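You operate a simulated robot arm through the tools that you are given. There is no shell and no other tool. Be economical: measure what you need, move in short steps, check, and stop when the job is done.

The job below is to be done with a simulated robot arm. You get a single attempt, and the scene is never put back.

JOB
Turn the striped nut to the white mark and lock it with the red ball pin.
Fine: swing the yellow plate off first and back over the nut after. Keep clear under the plate as it swings.

The check looks at the end state, three seconds after you hand in, the way a careful person would. Anything else that was tipped, shoved, dropped, spilled or broken makes it a failure.

ROBOT AND FRAMES
A 6-joint arm with a two-finger parallel gripper, fixed in place. Base frame: the origin is at the foot of the arm, x ahead of it, y to its left, z up; the work surface is at about z = 0.85. Readings come in m, rad, newtons and seconds.
With the tool pointing down near the work surface it reaches from about 0.26 to 0.68 m from the base axis. Its first joint turns from -1.152 to 1.152 rad. Payload 2.9 kg.
Tool frame: the origin (TCP) lies between the finger pads and is the grasp point; the fingertips stand 0.03 m ahead of it; z points along the fingers, y is the line along which they close. Largest opening 0.11 m; finger width 0.02, thickness 0.01; the body of the gripper, 0.048 by 0.112 m, starts 0.055 m behind the TCP.
Orientation is told as [roll, pitch, yaw] about the base's x, y, z axes, in that order, counted from this pose: with the fingers straight down and closing along the base's y, the tool's x points along the base's -x, its y along +y and its z along -z.

CONTROLS
- The arm moves only by the tool nudge_tool. Its argument "motion" is a list of rows, each a list of 6 numbers: the shift along the tool's x, y, z in units of 100 mm (1.0 is 100 mm), then the turn, a rotation vector about the tool's x, y, z in units of 60 degrees (1.0 is 60 degrees). In form: [[x, y, z, rx, ry, rz], ...]. A call has 1 to 20 rows; each row is the pose to reach, as a shift and turn from the pose commanded when the call began, along the tool's axes at that moment. "fingers" is the finger opening in m, from 0 to 0.11, set as the call begins (left out, the last holds). A call with a number of a shift or a turn outside -1 to 1 is refused whole. Each row takes 0.2 s and may step no farther than 0.05 m and 0.15 rad from the row before; otherwise, or with a gripper value out of range, the whole call is refused. Where a pose cannot be reached the arm comes as near as it can. A force on the tool above 50 N (or 10 N above the force at the start of the call, whichever is more), or a blocked arm, ends the call early, and 0.2 s more pass. Each finger travels about 0.108 m/s and halts on what it meets, pressing with about 28 N; the grip force reading is that of the motor and also rises with nothing between the fingers. The clock runs only during rows and for 0.2 s after the last one: add rows that repeat a pose to give the fingers time. The reply holds the time, the measured pose of the TCP, the force on the tool along the base axes, the opening and the grip force, in the units named above and with some noise, with the torque about the TCP (base axes, N m) and any sound that the robot's microphone picked up, and new pictures: "pictures" is both (left out), scene, wrist or none.
- Cameras (640 x 400 px; columns grow to the right, rows downward): "scene" is fixed at [0.0691, 0.4194, 1.4058]; the picture's right is [-0.79, -0.62, 0.00], its down [-0.25, 0.32, -0.91] and it looks along [0.56, -0.72, -0.41] (base axes); focal length 315 px, centre (320, 200). "wrist" rides on the gripper at [0.072, 0.017, -0.103] in the tool frame; the picture's right is [-0.23, 0.97, 0.00], its down [-0.76, -0.18, -0.62] and it looks along [-0.61, -0.14, 0.78] (tool axes); focal length 222 px, centre (320, 200). There is no depth. A picture from a camera that has moved, and an enlarged one, comes with that camera's place and axes in the base frame and with its lens. The place of the scene camera against the robot may be out by one fixed shift of up to 0.018 m in any direction.
- enlarge(camera, box): a new picture of the part [left, top, right, bottom] of that camera's present view, enlarged. The clock stands still meanwhile.
- finish_job(): hands the job in; it is judged then, once.

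Work in short steps. Places have to be worked out from the pictures, the camera data and where the tool is seen: move nearer, look again, correct. Check each grasp and each placing, and mend what went wrong. You have 120 turns and 200 pictures in all, those below and enlarged ones among them. Open the gripper and draw the arm clear of the work before you hand the job in, unless the task says otherwise; then end with one line.

The tools are called after ">>>" by a JSON object that holds its "api" and its "payload". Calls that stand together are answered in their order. nudge_tool: Moves the arm, as the interface text tells. Its arguments: {"type":"object","properties":{"motion":{"type":"array","items":{"type":"array","items":{"type":"number"}}},"fingers":{"type":"number"},"pictures":{"type":"string","enum":["both","scene","wrist","none"]}},"required":["motion"]} The other tools are called the same way: enlarge (camera, box) takes an enlarged picture of a part of a camera's view; finish_job () hands the job in.

At the start:

```text
t: 0.0
tool_pos: [0.3912, -0.015, 1.2049]
tool_rot: [0.0, -0.001, 0.0]
force: [0.1, 0.6, 0.2]
wrist_torque: [0.03, -0.01, 0.02]
opening: 0.1102
finger_force: 0.1
```

scene: 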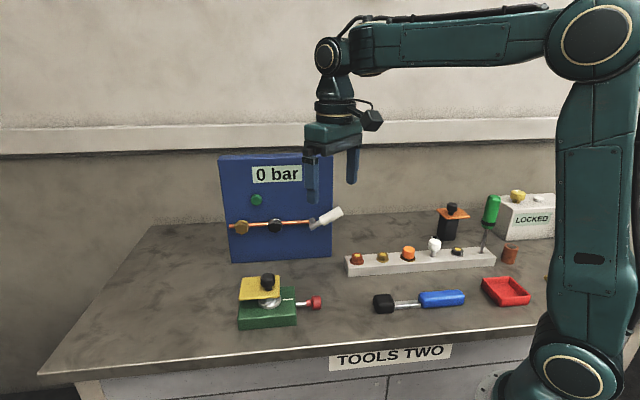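
wrist: 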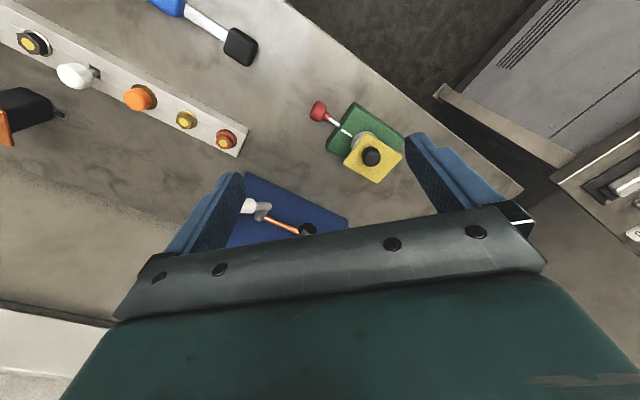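

The green block with the yellow plate, nut and red-ball pin sits on the bench front left. I enlarge both views to see its parts.

>>> {"api": "enlarge", "payload": {"camera": "scene", "box": [220, 255, 340, 340]}}

>>> {"api": "enlarge", "payload": {"camera": "wrist", "box": [290, 80, 430, 200]}}

```text
4.71 times, centred on (280, 298) of scene
camera zoom: at [0.0691, 0.4194, 1.4058], right [-0.79, -0.62, 0.0], down [-0.25, 0.32, -0.91], along [0.56, -0.72, -0.41], focal length 1484 px, centre (508, -259)
```

zoom: 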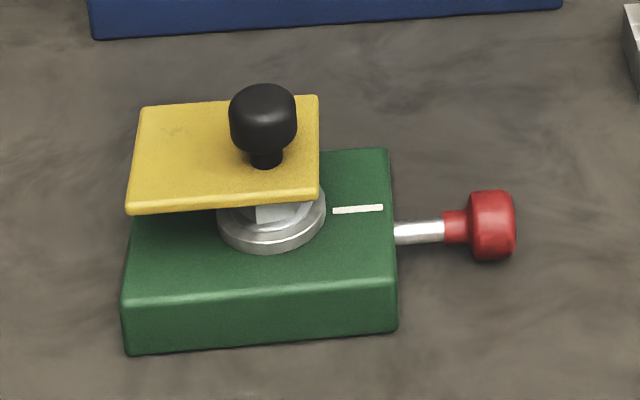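

```text
3.33 times, centred on (360, 140) of wrist
camera zoom: at [0.3183, 0.0035, 1.3075], right [0.23, 0.97, 0.0], down [0.76, -0.18, 0.62], along [0.61, -0.14, -0.78], focal length 740 px, centre (187, 400)
```

zoom: 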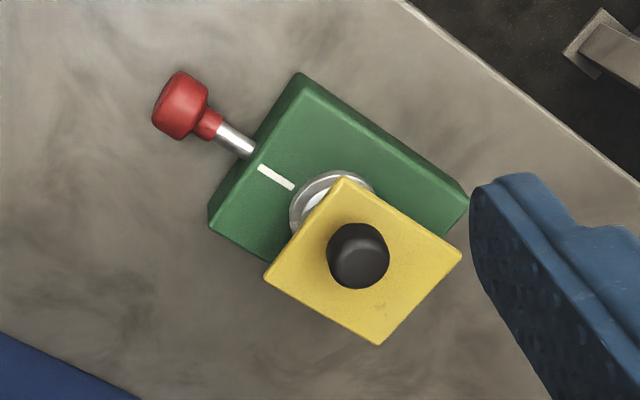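

First I move closer over the block for a triangulating view: base shift about (+0.03, +0.06, -0.10).

>>> {"api": "nudge_tool", "payload": {"motion": [[-0.1, 0.2, 0.35, 0, 0, 0], [-0.2, 0.4, 0.7, 0, 0, 0], [-0.3, 0.6, 1.0, 0, 0, 0], [-0.3, 0.6, 1.0, 0, 0, 0]], "pictures": "both"}}

```text
t: 1.0
tool_pos: [0.4219, 0.0466, 1.1046]
tool_rot: [0.0, 0.001, -0.001]
force: [-1.3, 0.4, -1.2]
wrist_torque: [0.0, -0.01, 0.0]
opening: 0.1101
finger_force: 0.1
camera wrist: at [0.3483, 0.0642, 1.2069], right [0.23, 0.97, 0.0], down [0.76, -0.18, 0.62], along [0.61, -0.14, -0.78], focal length 222 px, centre (320, 200)
```

scene: 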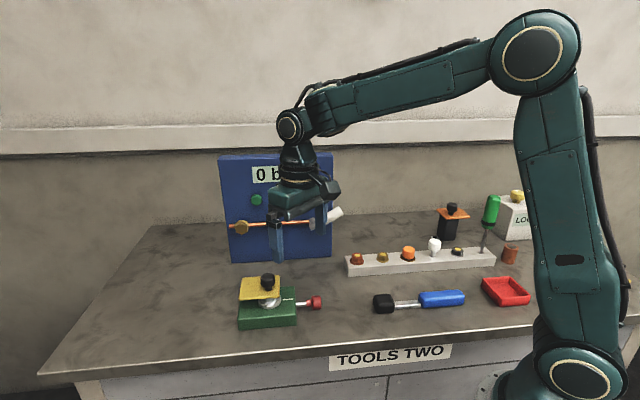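
wrist: 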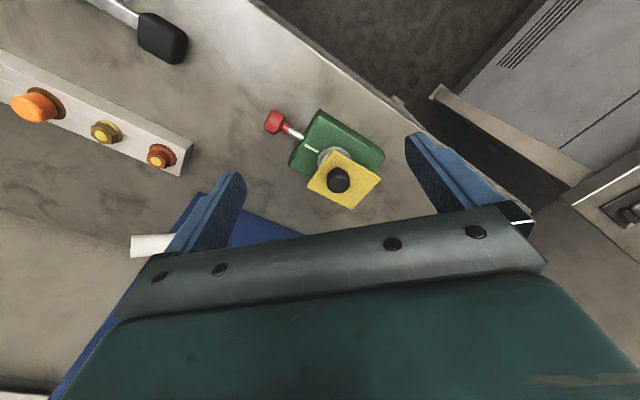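

>>> {"api": "enlarge", "payload": {"camera": "wrist", "box": [255, 95, 395, 215]}}

```text
3.33 times, centred on (325, 155) of wrist
camera zoom: at [0.3483, 0.0642, 1.2069], right [0.23, 0.97, 0.0], down [0.76, -0.18, 0.62], along [0.61, -0.14, -0.78], focal length 740 px, centre (303, 350)
```

zoom: 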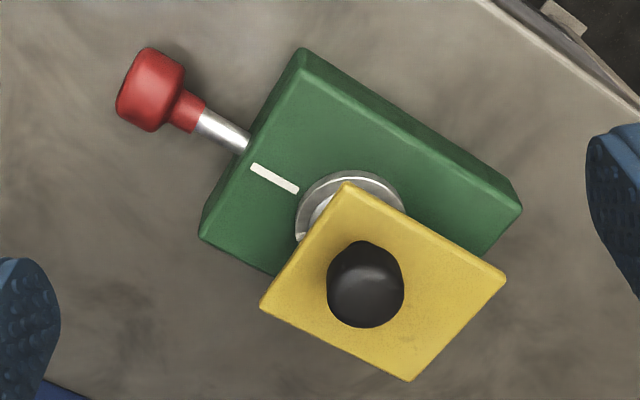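

>>> {"api": "enlarge", "payload": {"camera": "scene", "box": [234, 268, 304, 318]}}

>>> {"api": "enlarge", "payload": {"camera": "scene", "box": [400, 180, 560, 280]}}

```text
8.00 times, centred on (269, 293) of scene
camera zoom: at [0.0691, 0.4194, 1.4058], right [-0.79, -0.62, 0.0], down [-0.25, 0.32, -0.91], along [0.56, -0.72, -0.41], focal length 2523 px, centre (728, -544)
```

zoom: 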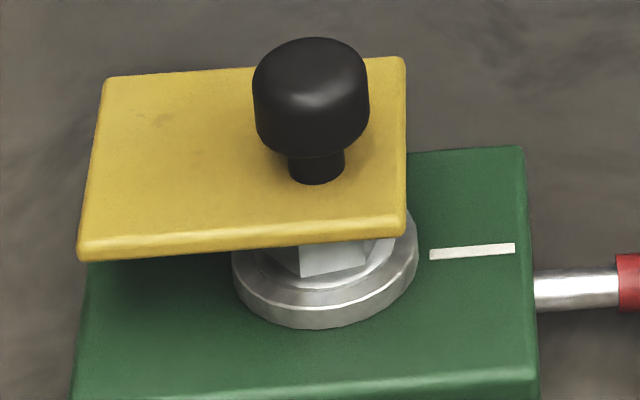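

```text
4.00 times, centred on (480, 230) of scene
camera zoom: at [0.0691, 0.4194, 1.4058], right [-0.79, -0.62, 0.0], down [-0.25, 0.32, -0.91], along [0.56, -0.72, -0.41], focal length 1261 px, centre (-320, 80)
```

zoom: 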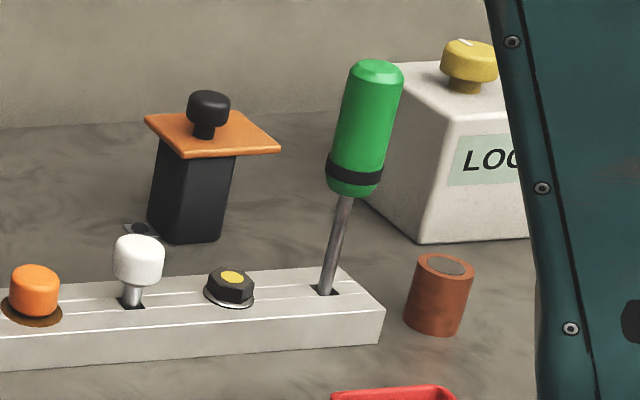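

I want to see under the plate to find its pivot, so I tilt the tool forward from the near side to bring the camera low.

>>> {"api": "nudge_tool", "payload": {"motion": [[0.12, 0.03, 0.2, 0, -0.134, 0], [0.24, 0.06, 0.4, 0, -0.268, 0], [0.36, 0.09, 0.6, 0, -0.402, 0], [0.48, 0.12, 0.8, 0, -0.536, 0], [0.62, 0.13, 0.95, 0, -0.669, 0], [0.62, 0.13, 0.95, 0, -0.669, 0]], "pictures": "wrist"}}

```text
t: 2.4
tool_pos: [0.3602, 0.0591, 1.0089]
tool_rot: [0.002, -0.701, 0.0]
force: [0.3, 0.6, 0.4]
wrist_torque: [-0.02, -0.02, 0.03]
opening: 0.1101
finger_force: 0.0
camera wrist: at [0.237, 0.0764, 1.041], right [0.17, 0.97, 0.15], down [0.18, -0.18, 0.97], along [0.97, -0.14, -0.21], focal length 222 px, centre (320, 200)
```

wrist: 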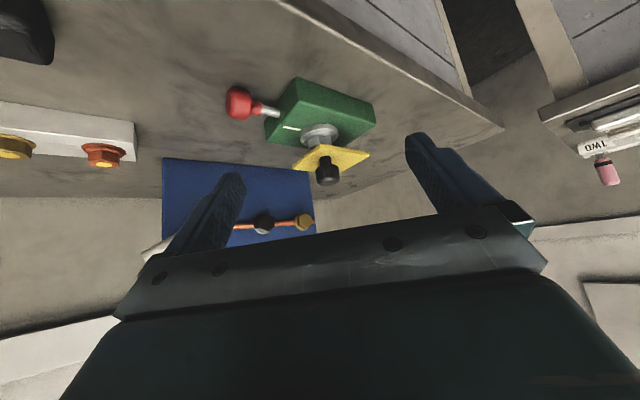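

>>> {"api": "enlarge", "payload": {"camera": "wrist", "box": [215, 65, 395, 195]}}

>>> {"api": "enlarge", "payload": {"camera": "wrist", "box": [285, 110, 375, 190]}}

```text
3.08 times, centred on (305, 130) of wrist
camera zoom: at [0.237, 0.0764, 1.041], right [0.17, 0.97, 0.15], down [0.18, -0.18, 0.97], along [0.97, -0.14, -0.21], focal length 684 px, centre (366, 415)
```

zoom: 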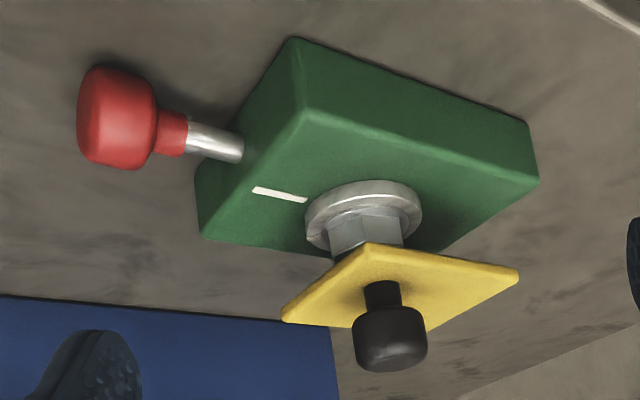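

```text
5.00 times, centred on (330, 150) of wrist
camera zoom: at [0.237, 0.0764, 1.041], right [0.17, 0.97, 0.15], down [0.18, -0.18, 0.97], along [0.97, -0.14, -0.21], focal length 1111 px, centre (270, 450)
```

zoom: 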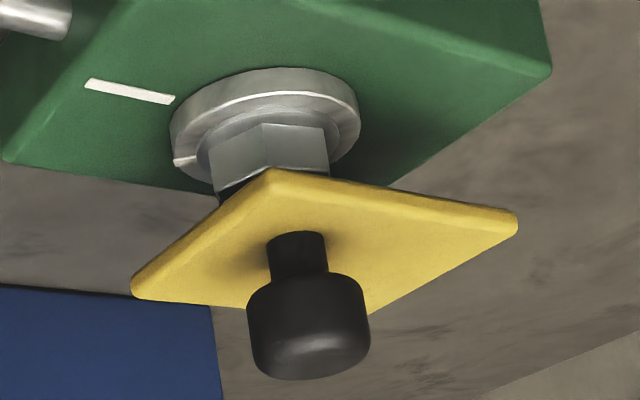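

The plate's post seems hidden behind the nut. I swing the camera round to the right-hand side to see it.

>>> {"api": "nudge_tool", "payload": {"motion": [[-0.065, -0.14, 0.055, -0.088, 0, -0.104], [-0.13, -0.28, 0.11, -0.176, 0, -0.209], [-0.195, -0.42, 0.165, -0.264, 0, -0.313], [-0.26, -0.56, 0.22, -0.351, 0, -0.418], [-0.325, -0.7, 0.275, -0.439, 0, -0.522], [-0.39, -0.84, 0.33, -0.527, 0, -0.627], [-0.46, -1.0, 0.386, -0.615, 0, -0.731], [-0.46, -1.0, 0.386, -0.615, 0, -0.731]], "pictures": "wrist"}}

>>> {"api": "enlarge", "payload": {"camera": "wrist", "box": [215, 65, 395, 195]}}

```text
t: 4.2
tool_pos: [0.4199, -0.0407, 1.0092]
tool_rot: [-0.002, -0.7, 1.004]
force: [-0.5, -0.8, -0.3]
wrist_torque: [0.0, -0.03, -0.02]
opening: 0.1101
finger_force: 0.0
camera wrist: at [0.3384, -0.1337, 1.0412], right [-0.73, 0.67, 0.15], down [0.25, 0.06, 0.97], along [0.64, 0.74, -0.21], focal length 222 px, centre (320, 200)
```

wrist: 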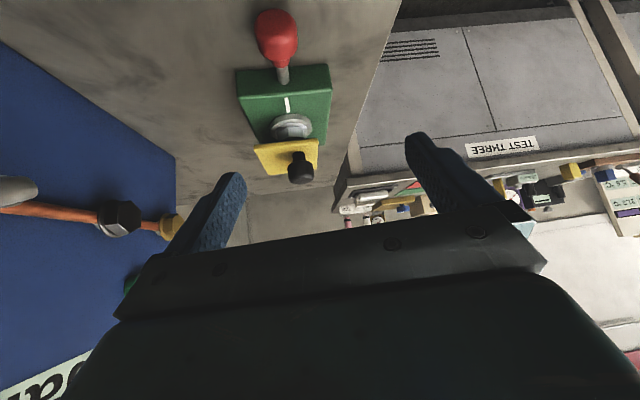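

```text
3.08 times, centred on (305, 130) of wrist
camera zoom: at [0.3384, -0.1337, 1.0412], right [-0.73, 0.67, 0.15], down [0.25, 0.06, 0.97], along [0.64, 0.74, -0.21], focal length 684 px, centre (366, 415)
```

zoom: 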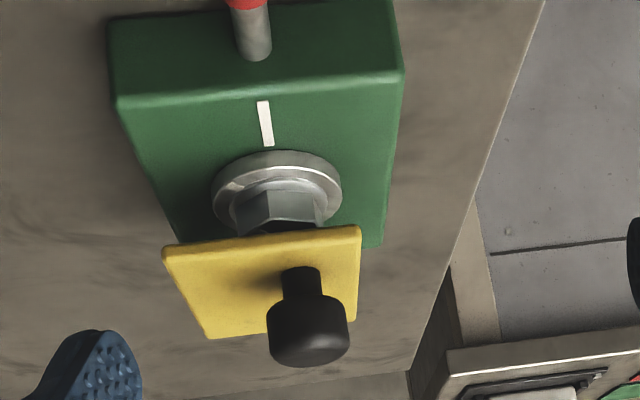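

>>> {"api": "enlarge", "payload": {"camera": "wrist", "box": [255, 100, 335, 190]}}

```text
4.44 times, centred on (295, 145) of wrist
camera zoom: at [0.3384, -0.1337, 1.0412], right [-0.73, 0.67, 0.15], down [0.25, 0.06, 0.97], along [0.64, 0.74, -0.21], focal length 987 px, centre (431, 444)
```

zoom: 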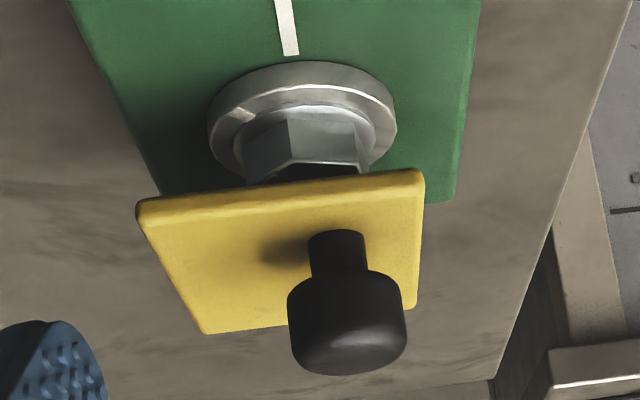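

No post is visible from here either, so it must be on the far-left side. I turn back and then go round to the left (+y) side, a bit higher.

>>> {"api": "nudge_tool", "payload": {"motion": [[-0.11, 0.14, 0, 0.088, 0, 0.104], [-0.22, 0.28, 0, 0.176, 0, 0.209], [-0.33, 0.42, 0, 0.264, 0, 0.313], [-0.44, 0.56, 0, 0.351, 0, 0.418], [-0.55, 0.7, 0, 0.439, 0, 0.522], [-0.65, 0.84, 0, 0.527, 0, 0.627], [-0.76, 0.96, -0.015, 0.615, 0, 0.731], [-0.76, 0.96, -0.015, 0.615, 0, 0.731]], "pictures": "none"}}

```text
t: 6.0
tool_pos: [0.3696, 0.0599, 1.0603]
tool_rot: [0.0, -0.7, -0.001]
force: [-0.5, -0.1, 0.5]
wrist_torque: [0.01, 0.0, 0.02]
opening: 0.11
finger_force: 0.0
```

>>> {"api": "nudge_tool", "payload": {"motion": [[-0.065, 0.14, 0.055, 0.088, 0, 0.104], [-0.13, 0.28, 0.11, 0.176, 0, 0.209], [-0.195, 0.42, 0.165, 0.264, 0, 0.313], [-0.26, 0.56, 0.22, 0.351, 0, 0.418], [-0.325, 0.7, 0.275, 0.439, 0, 0.522], [-0.39, 0.84, 0.33, 0.527, 0, 0.627], [-0.46, 1.0, 0.386, 0.615, 0, 0.731], [-0.46, 1.0, 0.386, 0.615, 0, 0.731]], "pictures": "wrist"}}

>>> {"api": "enlarge", "payload": {"camera": "wrist", "box": [255, 65, 435, 195]}}

```text
t: 7.8
tool_pos: [0.4311, 0.1585, 1.0606]
tool_rot: [0.003, -0.7, -1.003]
force: [0.2, -0.3, 1.0]
wrist_torque: [-0.02, 0.02, 0.01]
opening: 0.1101
finger_force: 0.1
camera wrist: at [0.3767, 0.271, 1.0929], right [0.91, 0.38, 0.15], down [-0.05, -0.25, 0.97], along [0.4, -0.89, -0.21], focal length 222 px, centre (320, 200)
```

wrist: 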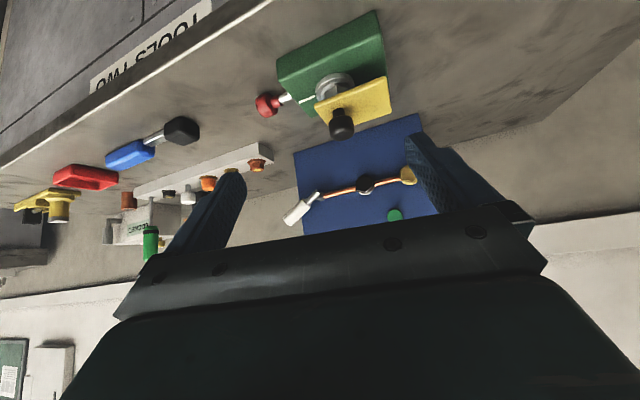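

```text
3.08 times, centred on (345, 130) of wrist
camera zoom: at [0.3767, 0.271, 1.0929], right [0.91, 0.38, 0.15], down [-0.05, -0.25, 0.97], along [0.4, -0.89, -0.21], focal length 684 px, centre (243, 415)
```

zoom: 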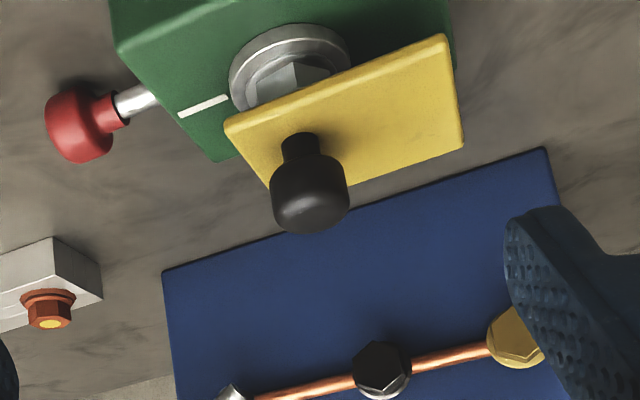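

>>> {"api": "nudge_tool", "payload": {"motion": [[-0.02, 0.2, 0.18, 0.086, 0, 0.102], [-0.04, 0.4, 0.35, 0.172, 0, 0.205], [-0.06, 0.6, 0.53, 0.258, 0, 0.307], [-0.08, 0.8, 0.7, 0.344, 0, 0.41], [-0.11, 1.0, 0.88, 0.43, 0, 0.512], [-0.11, 1.0, 0.88, 0.43, 0, 0.512]], "pictures": "wrist"}}

>>> {"api": "enlarge", "payload": {"camera": "wrist", "box": [255, 65, 435, 195]}}

```text
t: 9.2
tool_pos: [0.4935, 0.1183, 0.9648]
tool_rot: [0.006, -0.697, -1.706]
force: [0.0, -0.5, 0.2]
wrist_torque: [0.0, -0.02, -0.02]
opening: 0.11
finger_force: 0.0
out of reach, approached as far as the arm can: row 3, 4, 5, 6
camera wrist: at [0.524, 0.2382, 0.9981], right [0.94, -0.3, 0.15], down [-0.2, -0.16, 0.97], along [-0.27, -0.94, -0.21], focal length 222 px, centre (320, 200)
```

wrist: 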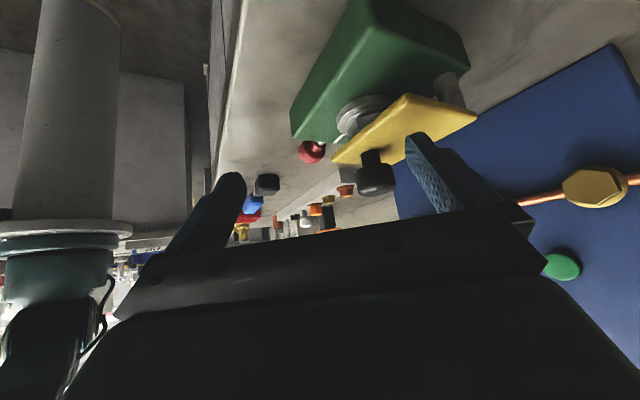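

```text
3.08 times, centred on (345, 130) of wrist
camera zoom: at [0.524, 0.2382, 0.9981], right [0.94, -0.3, 0.15], down [-0.2, -0.16, 0.97], along [-0.27, -0.94, -0.21], focal length 684 px, centre (243, 415)
```

zoom: 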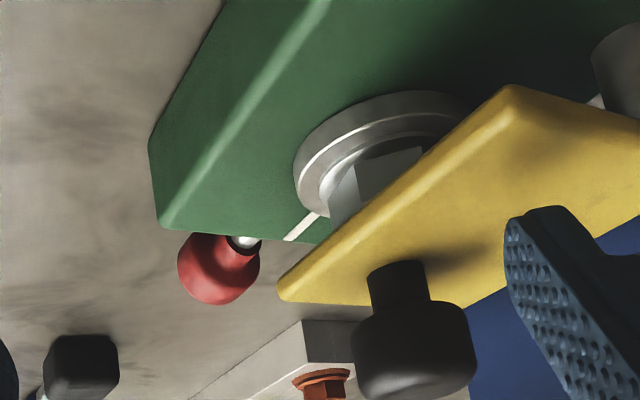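

A grey post appears behind the plate's far corner. I enlarge it.

>>> {"api": "enlarge", "payload": {"camera": "wrist", "box": [380, 20, 500, 140]}}

```text
3.33 times, centred on (440, 80) of wrist
camera zoom: at [0.524, 0.2382, 0.9981], right [0.94, -0.3, 0.15], down [-0.2, -0.16, 0.97], along [-0.27, -0.94, -0.21], focal length 740 px, centre (-80, 600)
```

zoom: 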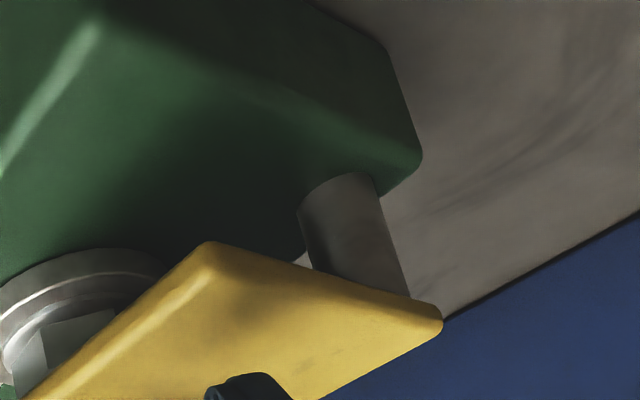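

The post is at the block's far corner, about (0.590, 0.061), and the knob is at about (0.524, 0.051, 0.942). I back off straight up first, then turn back.

>>> {"api": "nudge_tool", "payload": {"motion": [[-0.2, 0, -0.23, 0, 0, 0], [-0.386, 0, -0.459, 0, 0, 0], [-0.4, -0.2, -0.45, -0.086, 0, -0.102], [-0.42, -0.4, -0.43, -0.172, 0, -0.205], [-0.44, -0.6, -0.41, -0.258, 0, -0.307], [-0.46, -0.8, -0.39, -0.344, 0, -0.41], [-0.485, -1.0, -0.376, -0.43, 0, -0.512], [-0.485, -1.0, -0.376, -0.43, 0, -0.512]], "pictures": "none"}}

```text
t: 11.0
tool_pos: [0.3908, 0.1193, 1.0257]
tool_rot: [0.004, -0.7, -1.0]
force: [-0.3, 1.1, 0.0]
wrist_torque: [0.02, 0.0, -0.02]
opening: 0.1099
finger_force: 0.0
out of reach, approached as far as the arm can: row 1, 2
```

>>> {"api": "nudge_tool", "payload": {"motion": [[-0.11, 0, -0.02, -0.088, 0, -0.104], [-0.22, 0, -0.04, -0.176, 0, -0.209], [-0.33, 0, -0.06, -0.264, 0, -0.313], [-0.44, 0, -0.08, -0.351, 0, -0.418], [-0.55, 0.02, -0.1, -0.439, 0, -0.522], [-0.66, 0.03, -0.12, -0.527, 0, -0.627], [-0.767, 0.036, -0.138, -0.615, 0, -0.731], [-0.767, 0.036, -0.138, -0.615, 0, -0.731]], "pictures": "none"}}

```text
t: 12.8
tool_pos: [0.4204, 0.0768, 1.0872]
tool_rot: [0.0, -0.702, 0.001]
force: [0.9, 0.1, -0.9]
wrist_torque: [-0.02, -0.01, -0.01]
opening: 0.1098
finger_force: 0.1
```

>>> {"api": "nudge_tool", "payload": {"motion": [[-0.075, -0.05, 0.16, 0, 0.134, 0], [-0.15, -0.1, 0.32, 0, 0.268, 0], [-0.225, -0.15, 0.48, 0, 0.402, 0], [-0.3, -0.2, 0.64, 0, 0.536, 0], [-0.374, -0.25, 0.798, 0, 0.669, 0], [-0.374, -0.25, 0.798, 0, 0.669, 0]], "pictures": "wrist"}}

>>> {"api": "enlarge", "payload": {"camera": "wrist", "box": [240, 90, 420, 210]}}

```text
t: 14.2
tool_pos: [0.5014, 0.0523, 1.0494]
tool_rot: [0.001, 0.001, 0.001]
force: [-0.9, -0.4, 0.0]
wrist_torque: [0.04, -0.01, -0.03]
opening: 0.1098
finger_force: 0.1
camera wrist: at [0.4276, 0.0698, 1.1527], right [0.23, 0.97, 0.0], down [0.76, -0.18, 0.62], along [0.61, -0.14, -0.78], focal length 222 px, centre (320, 200)
```

wrist: 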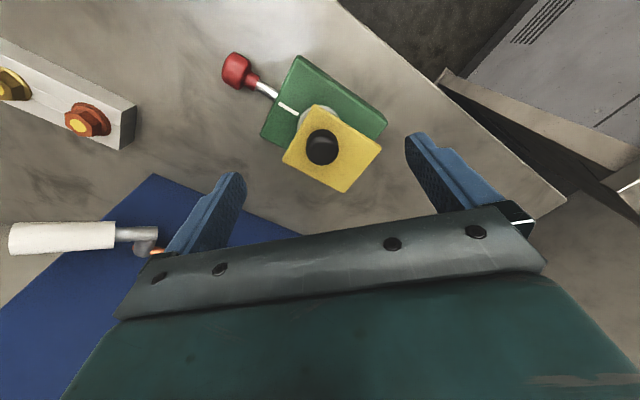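

```text
3.33 times, centred on (330, 150) of wrist
camera zoom: at [0.4276, 0.0698, 1.1527], right [0.23, 0.97, 0.0], down [0.76, -0.18, 0.62], along [0.61, -0.14, -0.78], focal length 740 px, centre (287, 367)
```

zoom: 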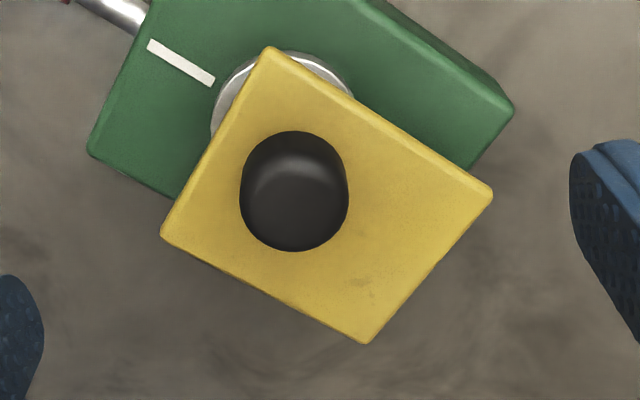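

Knob refined to about (0.5255, 0.0503), pivot to about (0.588, 0.0615). I go down over the knob with the tips just above the plate.

>>> {"api": "nudge_tool", "payload": {"motion": [[-0.24, -0.02, 0.3, 0, 0, 0], [-0.24, -0.02, 0.6, 0, 0, 0], [-0.24, -0.02, 0.8, 0, 0, 0], [-0.24, -0.02, 0.88, 0, 0, 0], [-0.24, -0.02, 0.88, 0, 0, 0]], "fingers": 0.07, "pictures": "both"}}

>>> {"api": "enlarge", "payload": {"camera": "scene", "box": [220, 240, 320, 320]}}

```text
t: 15.4
tool_pos: [0.5264, 0.0513, 0.9608]
tool_rot: [0.001, 0.0, 0.001]
force: [-0.1, 0.1, 0.0]
wrist_torque: [0.0, 0.01, -0.01]
opening: 0.0699
finger_force: 0.2
camera wrist: at [0.4521, 0.0687, 1.0642], right [0.23, 0.97, 0.0], down [0.76, -0.18, 0.62], along [0.61, -0.14, -0.78], focal length 222 px, centre (320, 200)
```

scene: 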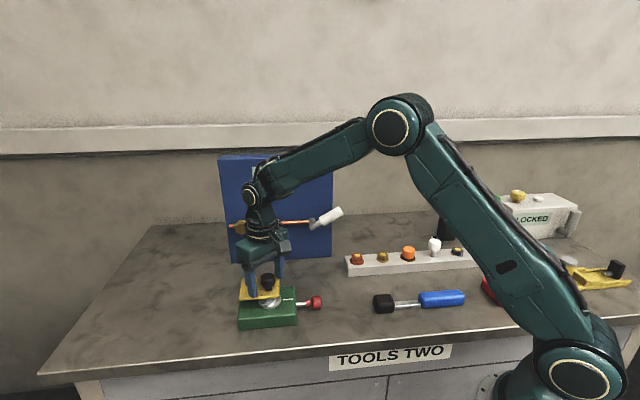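
wrist: 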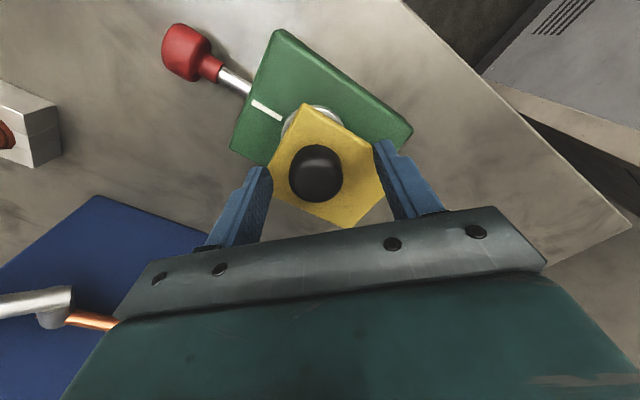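

```text
5.00 times, centred on (270, 280) of scene
camera zoom: at [0.0691, 0.4194, 1.4058], right [-0.79, -0.62, 0.0], down [-0.25, 0.32, -0.91], along [0.56, -0.72, -0.41], focal length 1577 px, centre (570, -200)
```

zoom: 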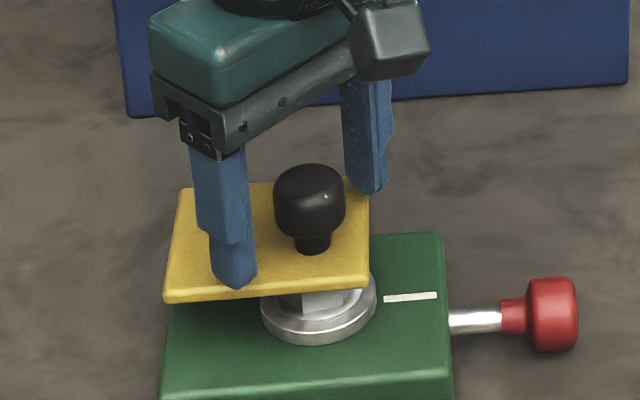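

The fingers straddle the knob well. I close on it.

>>> {"api": "nudge_tool", "payload": {"motion": [[0.015, -0.01, 0, 0, 0, 0], [0.015, -0.01, 0, 0, 0, 0], [0.015, -0.01, 0, 0, 0, 0]], "fingers": 0.02, "pictures": "wrist"}}

```text
t: 16.2
tool_pos: [0.5259, 0.0498, 0.9609]
tool_rot: [0.002, -0.001, -0.002]
force: [6.6, -2.9, -0.3]
wrist_torque: [-0.05, 0.71, -0.23]
opening: 0.0307
finger_force: 45.6
camera wrist: at [0.4508, 0.0671, 1.0639], right [0.23, 0.97, 0.0], down [0.76, -0.18, 0.62], along [0.61, -0.14, -0.78], focal length 222 px, centre (320, 200)
```

wrist: 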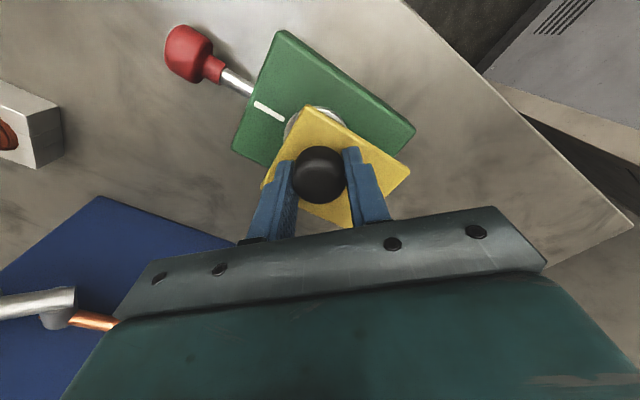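

Gripped at 0.031 m. I try the first 15° of the swing, moving the knob toward +y around the pivot, and watch the force.

>>> {"api": "nudge_tool", "payload": {"motion": [[0.008, 0.054, 0, 0, 0, 0], [0.01, 0.109, 0, 0, 0, 0], [0.008, 0.164, 0, 0, 0, 0], [0.008, 0.164, 0, 0, 0, 0]], "pictures": "wrist"}}

```text
t: 16.8
tool_pos: [0.524, 0.0488, 0.9601]
tool_rot: [-0.008, -0.004, -0.021]
force: [2.2, -11.8, -0.9]
wrist_torque: [0.52, 0.05, 0.56]
opening: 0.0312
finger_force: 44.9
stopped in row 2: the force on the tool passed its limit at 54 N (the readings are from after the stop); the commanded pose is now the measured one
camera wrist: at [0.4508, 0.0699, 1.0636], right [0.25, 0.97, -0.01], down [0.76, -0.19, 0.63], along [0.61, -0.16, -0.78], focal length 222 px, centre (320, 200)
```

wrist: 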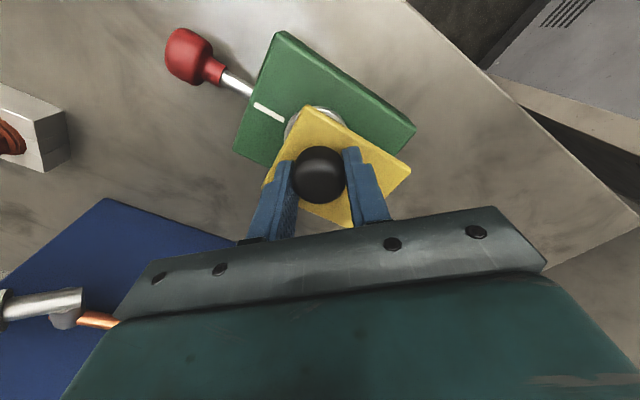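

It won't go that way (an end stop), so the plate opens toward -y. I try a small swing the other way.

>>> {"api": "nudge_tool", "payload": {"motion": [[-0.011, -0.054, 0, 0, 0, 0], [-0.028, -0.106, 0, 0, 0, 0], [-0.049, -0.157, 0, 0, 0, 0], [-0.049, -0.157, 0, 0, 0, 0]], "pictures": "wrist"}}

```text
t: 17.8
tool_pos: [0.5283, 0.0364, 0.9594]
tool_rot: [-0.007, -0.002, -0.018]
force: [-2.4, 8.3, 0.0]
wrist_torque: [0.69, 0.34, 0.54]
opening: 0.0319
finger_force: 45.4
camera wrist: at [0.4552, 0.0556, 1.0635], right [0.24, 0.97, -0.01], down [0.76, -0.19, 0.63], along [0.61, -0.16, -0.78], focal length 222 px, centre (320, 200)
```

wrist: 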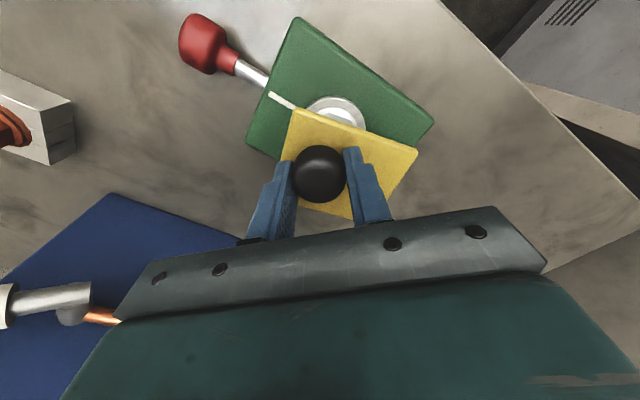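

It swings freely that way. I continue along the arc by about 40°.

>>> {"api": "nudge_tool", "payload": {"motion": [[-0.038, -0.043, 0, 0, 0, 0], [-0.077, -0.085, 0, 0, 0, 0], [-0.112, -0.127, 0, 0, 0, 0], [-0.149, -0.167, 0, 0, 0, 0], [-0.191, -0.203, 0, 0, 0, 0], [-0.235, -0.236, 0, 0, 0, 0], [-0.282, -0.264, 0, 0, 0, 0], [-0.331, -0.29, 0, 0, 0, 0]], "pictures": "wrist"}}

```text
t: 19.6
tool_pos: [0.561, 0.005, 0.9611]
tool_rot: [-0.009, -0.003, -0.025]
force: [-3.6, -7.2, -4.9]
wrist_torque: [0.36, -0.34, 0.06]
opening: 0.0304
finger_force: 44.6
camera wrist: at [0.4874, 0.0256, 1.0635], right [0.25, 0.97, -0.01], down [0.75, -0.19, 0.63], along [0.61, -0.16, -0.78], focal length 222 px, centre (320, 200)
```

wrist: 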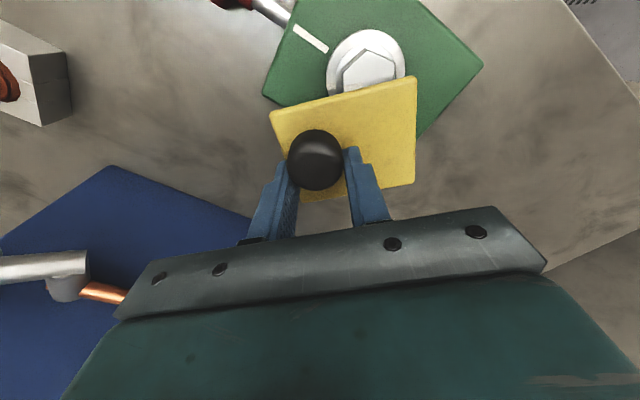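

>>> {"api": "nudge_tool", "payload": {"motion": [[-0.051, -0.02, 0, 0, 0, 0], [-0.104, -0.036, 0, 0, 0, 0], [-0.158, -0.045, 0, 0, 0, 0], [-0.212, -0.052, 0, 0, 0, 0], [-0.267, -0.053, 0, 0, 0, 0], [-0.322, -0.049, 0, 0, 0, 0], [-0.376, -0.04, 0, 0, 0, 0], [-0.43, -0.027, 0, 0, 0, 0], [-0.481, -0.009, 0, 0, 0, 0], [-0.532, 0.013, 0, 0, 0, 0], [-0.581, 0.039, 0, 0, 0, 0], [-0.581, 0.039, 0, 0, 0, 0]], "pictures": "both"}}

```text
t: 22.2
tool_pos: [0.6194, 0.0087, 0.9615]
tool_rot: [-0.007, -0.004, -0.02]
force: [0.3, -0.9, 0.3]
wrist_torque: [0.0, -0.02, -0.05]
opening: 0.02
finger_force: 0.1
camera wrist: at [0.5464, 0.0295, 1.0644], right [0.25, 0.97, -0.01], down [0.76, -0.19, 0.63], along [0.61, -0.16, -0.78], focal length 222 px, centre (320, 200)
```

scene: 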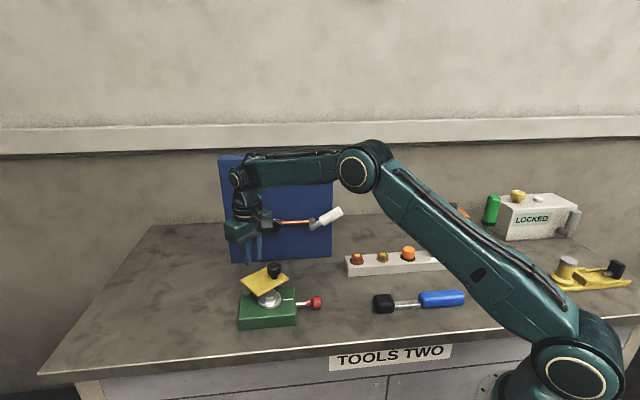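
wrist: 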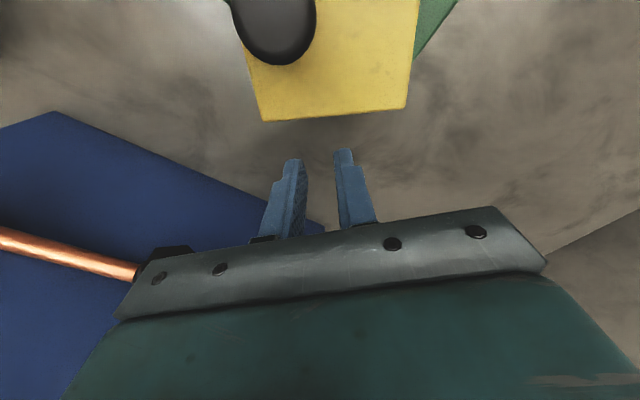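

The knob slipped out sideways and the plate stays about 40° open. I raise the tool and go back behind the knob, to push it along with the two fingertips as a cradle.

>>> {"api": "nudge_tool", "payload": {"motion": [[0, 0, -0.3, 0, 0, 0], [0, 0, -0.6, 0, 0, 0], [0.33, 0, -0.6, 0, 0, 0], [0.66, 0, -0.6, 0, 0, 0], [1.0, 0, -0.6, 0, 0, 0], [1.0, 0, -0.6, 0, 0, 0]], "fingers": 0.02, "pictures": "wrist"}}

>>> {"api": "enlarge", "payload": {"camera": "wrist", "box": [230, 80, 430, 210]}}

```text
t: 23.6
tool_pos: [0.5193, 0.0107, 1.0225]
tool_rot: [-0.009, -0.005, -0.02]
force: [-0.1, -0.7, -0.4]
wrist_torque: [-0.03, 0.01, -0.03]
opening: 0.0199
finger_force: 0.1
camera wrist: at [0.445, 0.0298, 1.1253], right [0.25, 0.97, -0.01], down [0.76, -0.19, 0.63], along [0.61, -0.16, -0.78], focal length 222 px, centre (320, 200)
```

wrist: 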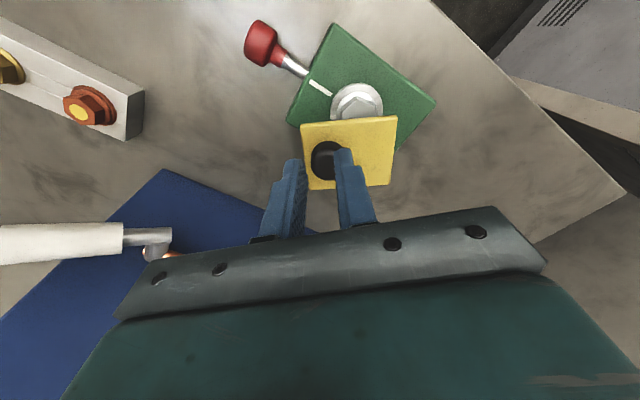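

```text
3.08 times, centred on (330, 145) of wrist
camera zoom: at [0.445, 0.0298, 1.1253], right [0.25, 0.97, -0.01], down [0.76, -0.19, 0.63], along [0.61, -0.16, -0.78], focal length 684 px, centre (289, 369)
```

zoom: 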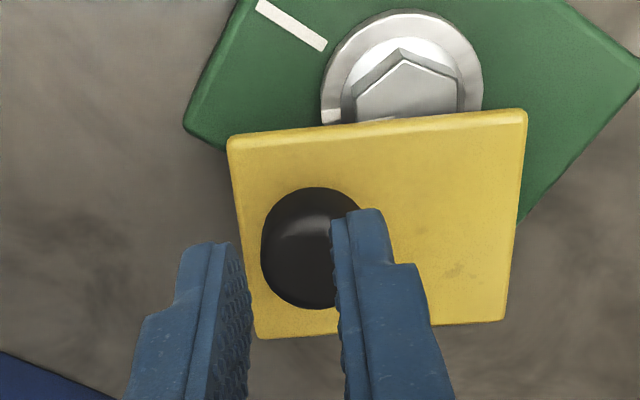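

Knob now at about (0.5445, 0.0105). I go down just behind it.

>>> {"api": "nudge_tool", "payload": {"motion": [[0.13, 0, 0.0, 0, 0, 0], [0.13, 0, 0.3, 0, 0, 0], [0.13, 0, 0.55, 0, 0, 0], [0.13, 0, 0.62, 0, 0, 0], [0.13, 0, 0.62, 0, 0, 0]], "fingers": 0.02, "pictures": "wrist"}}

```text
t: 24.8
tool_pos: [0.5071, 0.0108, 0.9588]
tool_rot: [-0.007, -0.004, -0.02]
force: [0.1, -0.7, 0.0]
wrist_torque: [-0.03, 0.01, 0.0]
opening: 0.0202
finger_force: 0.1
camera wrist: at [0.4329, 0.0298, 1.0617], right [0.25, 0.97, -0.01], down [0.76, -0.19, 0.63], along [0.61, -0.16, -0.78], focal length 222 px, centre (320, 200)
```

wrist: 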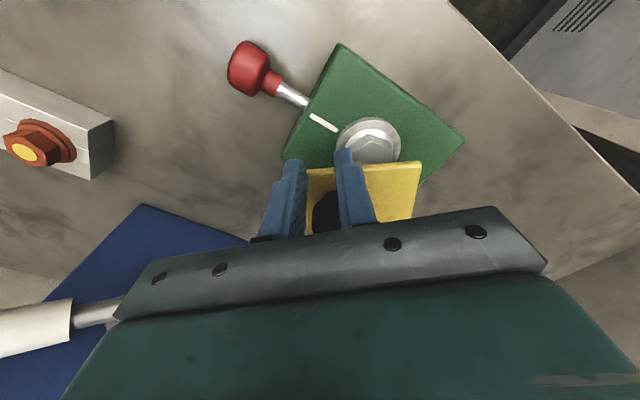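

>>> {"api": "nudge_tool", "payload": {"motion": [[-0.12, 0.002, 0, 0, 0, 0], [-0.17, -0.027, 0, 0, 0, 0], [-0.219, -0.055, 0, 0, 0, 0], [-0.252, -0.074, 0, 0, 0, 0], [-0.285, -0.093, 0, 0, 0, 0], [-0.326, -0.111, 0, 0, 0, 0], [-0.367, -0.128, 0, 0, 0, 0], [-0.451, -0.15, 0, 0, 0, 0], [-0.538, -0.16, 0, 0, 0, 0], [-0.626, -0.159, 0, 0, 0, 0], [-0.713, -0.145, 0, 0, 0, 0], [-0.797, -0.119, 0, 0, 0, 0], [-0.877, -0.082, 0, 0, 0, 0]], "fingers": 0.02, "pictures": "both"}}

```text
t: 27.6
tool_pos: [0.5874, -0.0035, 0.9572]
tool_rot: [-0.01, 0.03, -0.037]
force: [-14.2, -9.3, 3.5]
wrist_torque: [0.06, -0.05, -0.26]
opening: 0.0254
finger_force: 5.1
stopped in row 13: the force on the tool passed its limit at 80 N (the readings are from after the stop); the commanded pose is now the measured one
camera wrist: at [0.5157, 0.0173, 1.0621], right [0.26, 0.96, -0.02], down [0.77, -0.2, 0.6], along [0.58, -0.17, -0.8], focal length 222 px, centre (320, 200)
```

scene: 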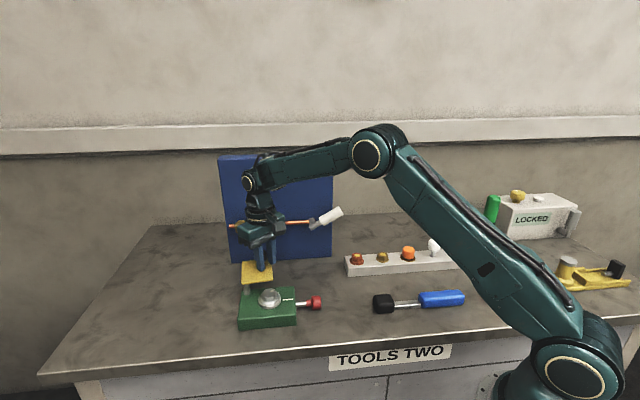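
wrist: 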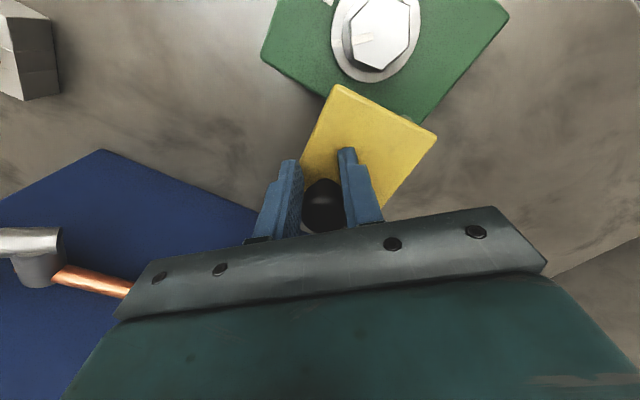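

The plate is off the nut and has reached its other end stop. I back off, rise and look at the nut from above.

>>> {"api": "nudge_tool", "payload": {"motion": [[0.12, 0.02, 0, 0, 0, 0], [0.12, 0.02, -0.4, 0, -0.03, 0], [0.4, 0.15, -0.8, 0, -0.03, 0.035], [0.8, 0.4, -1.0, 0, -0.03, 0.035], [1.0, 0.5, -1.0, 0, -0.03, 0.035], [1.0, 0.5, -1.0, 0, -0.03, 0.035]], "fingers": 0.05, "pictures": "wrist"}}

>>> {"api": "enlarge", "payload": {"camera": "wrist", "box": [230, 60, 430, 190]}}

>>> {"api": "enlarge", "payload": {"camera": "scene", "box": [225, 255, 325, 335]}}

```text
refused: row 3 steps farther than a row can; nothing moved
```

```text
3.08 times, centred on (330, 125) of wrist
camera zoom: at [0.5157, 0.0173, 1.0621], right [0.26, 0.96, -0.02], down [0.77, -0.2, 0.6], along [0.58, -0.17, -0.8], focal length 684 px, centre (289, 431)
```

zoom: 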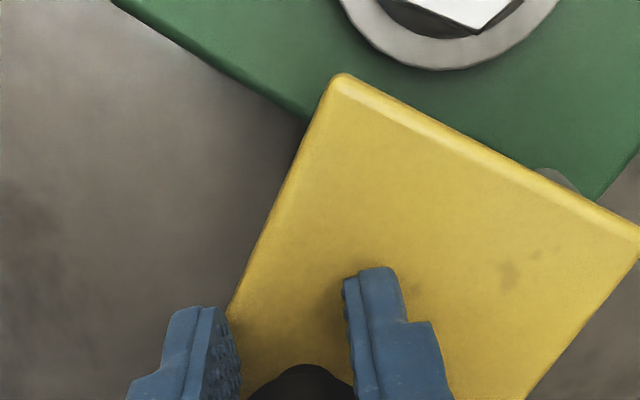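

```text
5.00 times, centred on (275, 295) of scene
camera zoom: at [0.0687, 0.4191, 1.4059], right [-0.79, -0.62, 0.0], down [-0.25, 0.32, -0.91], along [0.56, -0.72, -0.41], focal length 1577 px, centre (545, -275)
```

zoom: 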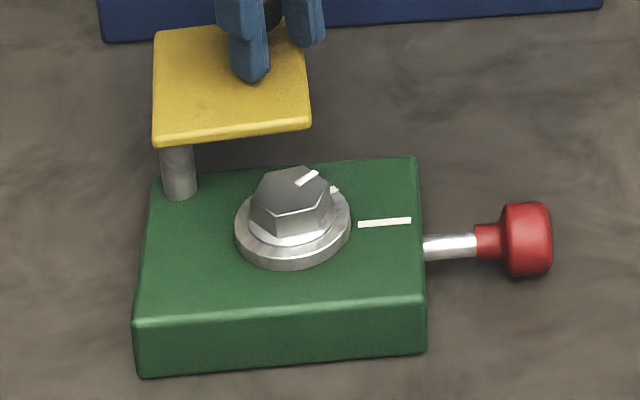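

The plate is clear and the nut's stripe shows on its top and rim. I retry the retreat with smaller steps.

>>> {"api": "nudge_tool", "payload": {"motion": [[0.12, 0.02, 0, 0, 0, 0], [0.12, 0.02, -0.4, 0, -0.03, 0], [0.3, 0.1, -0.7, 0, -0.03, 0.035], [0.55, 0.2, -1.0, 0, -0.03, 0.035], [0.85, 0.4, -1.0, 0, -0.03, 0.035], [1.0, 0.5, -1.0, 0, -0.03, 0.035], [1.0, 0.5, -1.0, 0, -0.03, 0.035]], "fingers": 0.05, "pictures": "wrist"}}

>>> {"api": "enlarge", "payload": {"camera": "wrist", "box": [250, 50, 430, 170]}}

>>> {"api": "enlarge", "payload": {"camera": "scene", "box": [240, 275, 300, 315]}}

```text
t: 29.2
tool_pos: [0.4918, 0.0524, 1.057]
tool_rot: [-0.011, -0.01, -0.067]
force: [-0.1, -0.5, 0.3]
wrist_torque: [0.01, -0.02, 0.01]
opening: 0.0504
finger_force: 0.0
camera wrist: at [0.4185, 0.0761, 1.16], right [0.29, 0.96, -0.01], down [0.74, -0.22, 0.63], along [0.6, -0.19, -0.78], focal length 222 px, centre (320, 200)
```

wrist: 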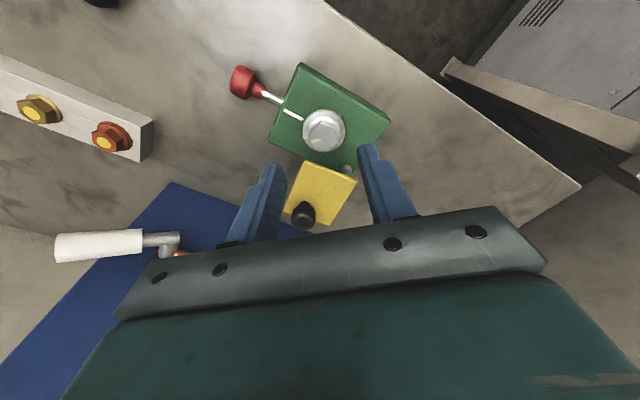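

```text
3.33 times, centred on (340, 110) of wrist
camera zoom: at [0.4185, 0.0761, 1.16], right [0.29, 0.96, -0.01], down [0.74, -0.22, 0.63], along [0.6, -0.19, -0.78], focal length 740 px, centre (253, 500)
```

zoom: 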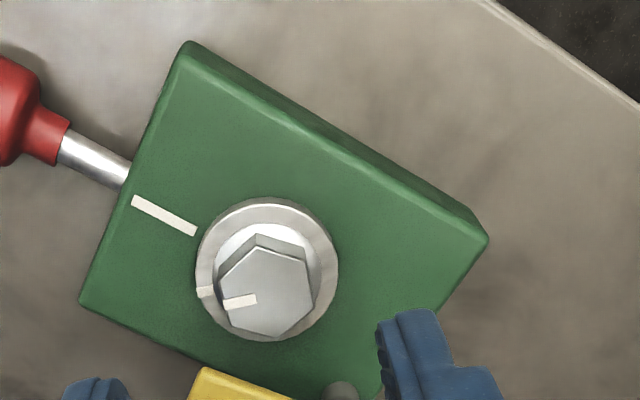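

```text
10.00 times, centred on (270, 295) of scene
camera zoom: at [0.0691, 0.4194, 1.4058], right [-0.79, -0.62, 0.0], down [-0.25, 0.32, -0.91], along [0.56, -0.72, -0.41], focal length 3153 px, centre (820, -750)
```

zoom: 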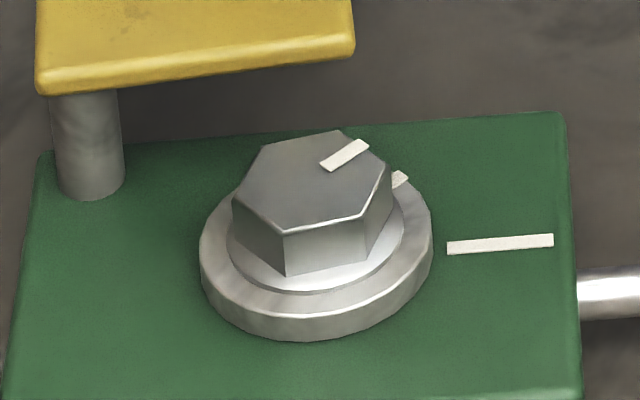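

The stripe points at about 263° and the mark at 225.6°, so the nut needs about 37° clockwise. The flats let me grip at yaw -7°, so I hover over the nut at that yaw, opening 0.05.

>>> {"api": "nudge_tool", "payload": {"motion": [[-0.15, -0.015, 0.2, -0.01, 0.01, 0.053], [-0.303, -0.03, 0.4, -0.01, 0.01, 0.053], [-0.303, -0.03, 0.75, -0.01, 0.01, 0.053], [-0.303, -0.03, 0.82, -0.01, 0.01, 0.053], [-0.303, -0.03, 0.82, -0.01, 0.01, 0.053]], "fingers": 0.05, "pictures": "wrist"}}

>>> {"api": "enlarge", "payload": {"camera": "wrist", "box": [230, 90, 410, 210]}}

>>> {"api": "enlarge", "payload": {"camera": "scene", "box": [230, 255, 320, 315]}}

```text
t: 30.4
tool_pos: [0.5221, 0.0462, 0.9752]
tool_rot: [-0.001, 0.0, -0.122]
force: [0.5, 0.0, -0.6]
wrist_torque: [0.02, -0.04, 0.01]
opening: 0.0503
finger_force: 0.1
camera wrist: at [0.4507, 0.0728, 1.079], right [0.34, 0.94, 0.0], down [0.73, -0.27, 0.62], along [0.58, -0.21, -0.78], focal length 222 px, centre (320, 200)
```

wrist: 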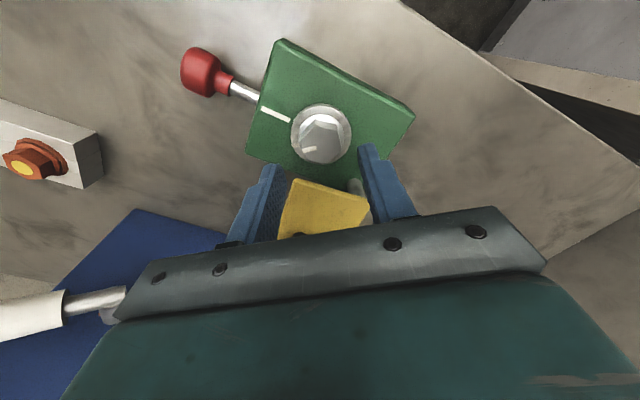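

```text
3.33 times, centred on (320, 150) of wrist
camera zoom: at [0.4507, 0.0728, 1.079], right [0.34, 0.94, 0.0], down [0.73, -0.27, 0.62], along [0.58, -0.21, -0.78], focal length 740 px, centre (320, 367)
```

zoom: 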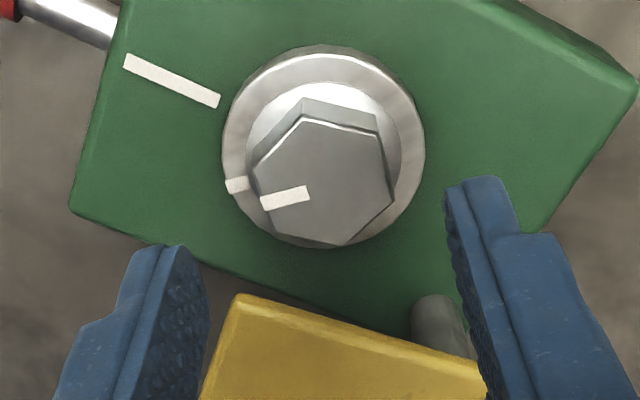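

```text
6.67 times, centred on (275, 285) of scene
camera zoom: at [0.0691, 0.4194, 1.4058], right [-0.79, -0.62, 0.0], down [-0.25, 0.32, -0.91], along [0.56, -0.72, -0.41], focal length 2102 px, centre (620, -367)
```

zoom: 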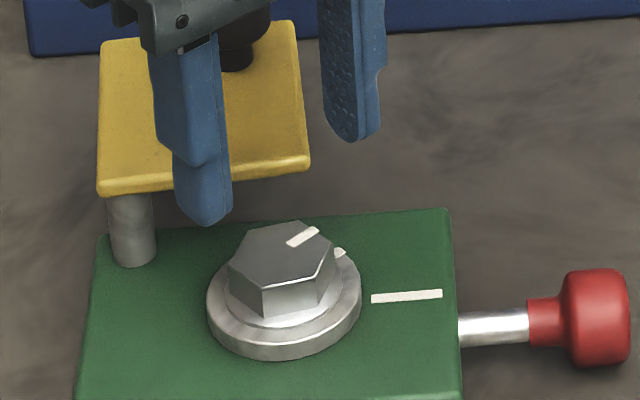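

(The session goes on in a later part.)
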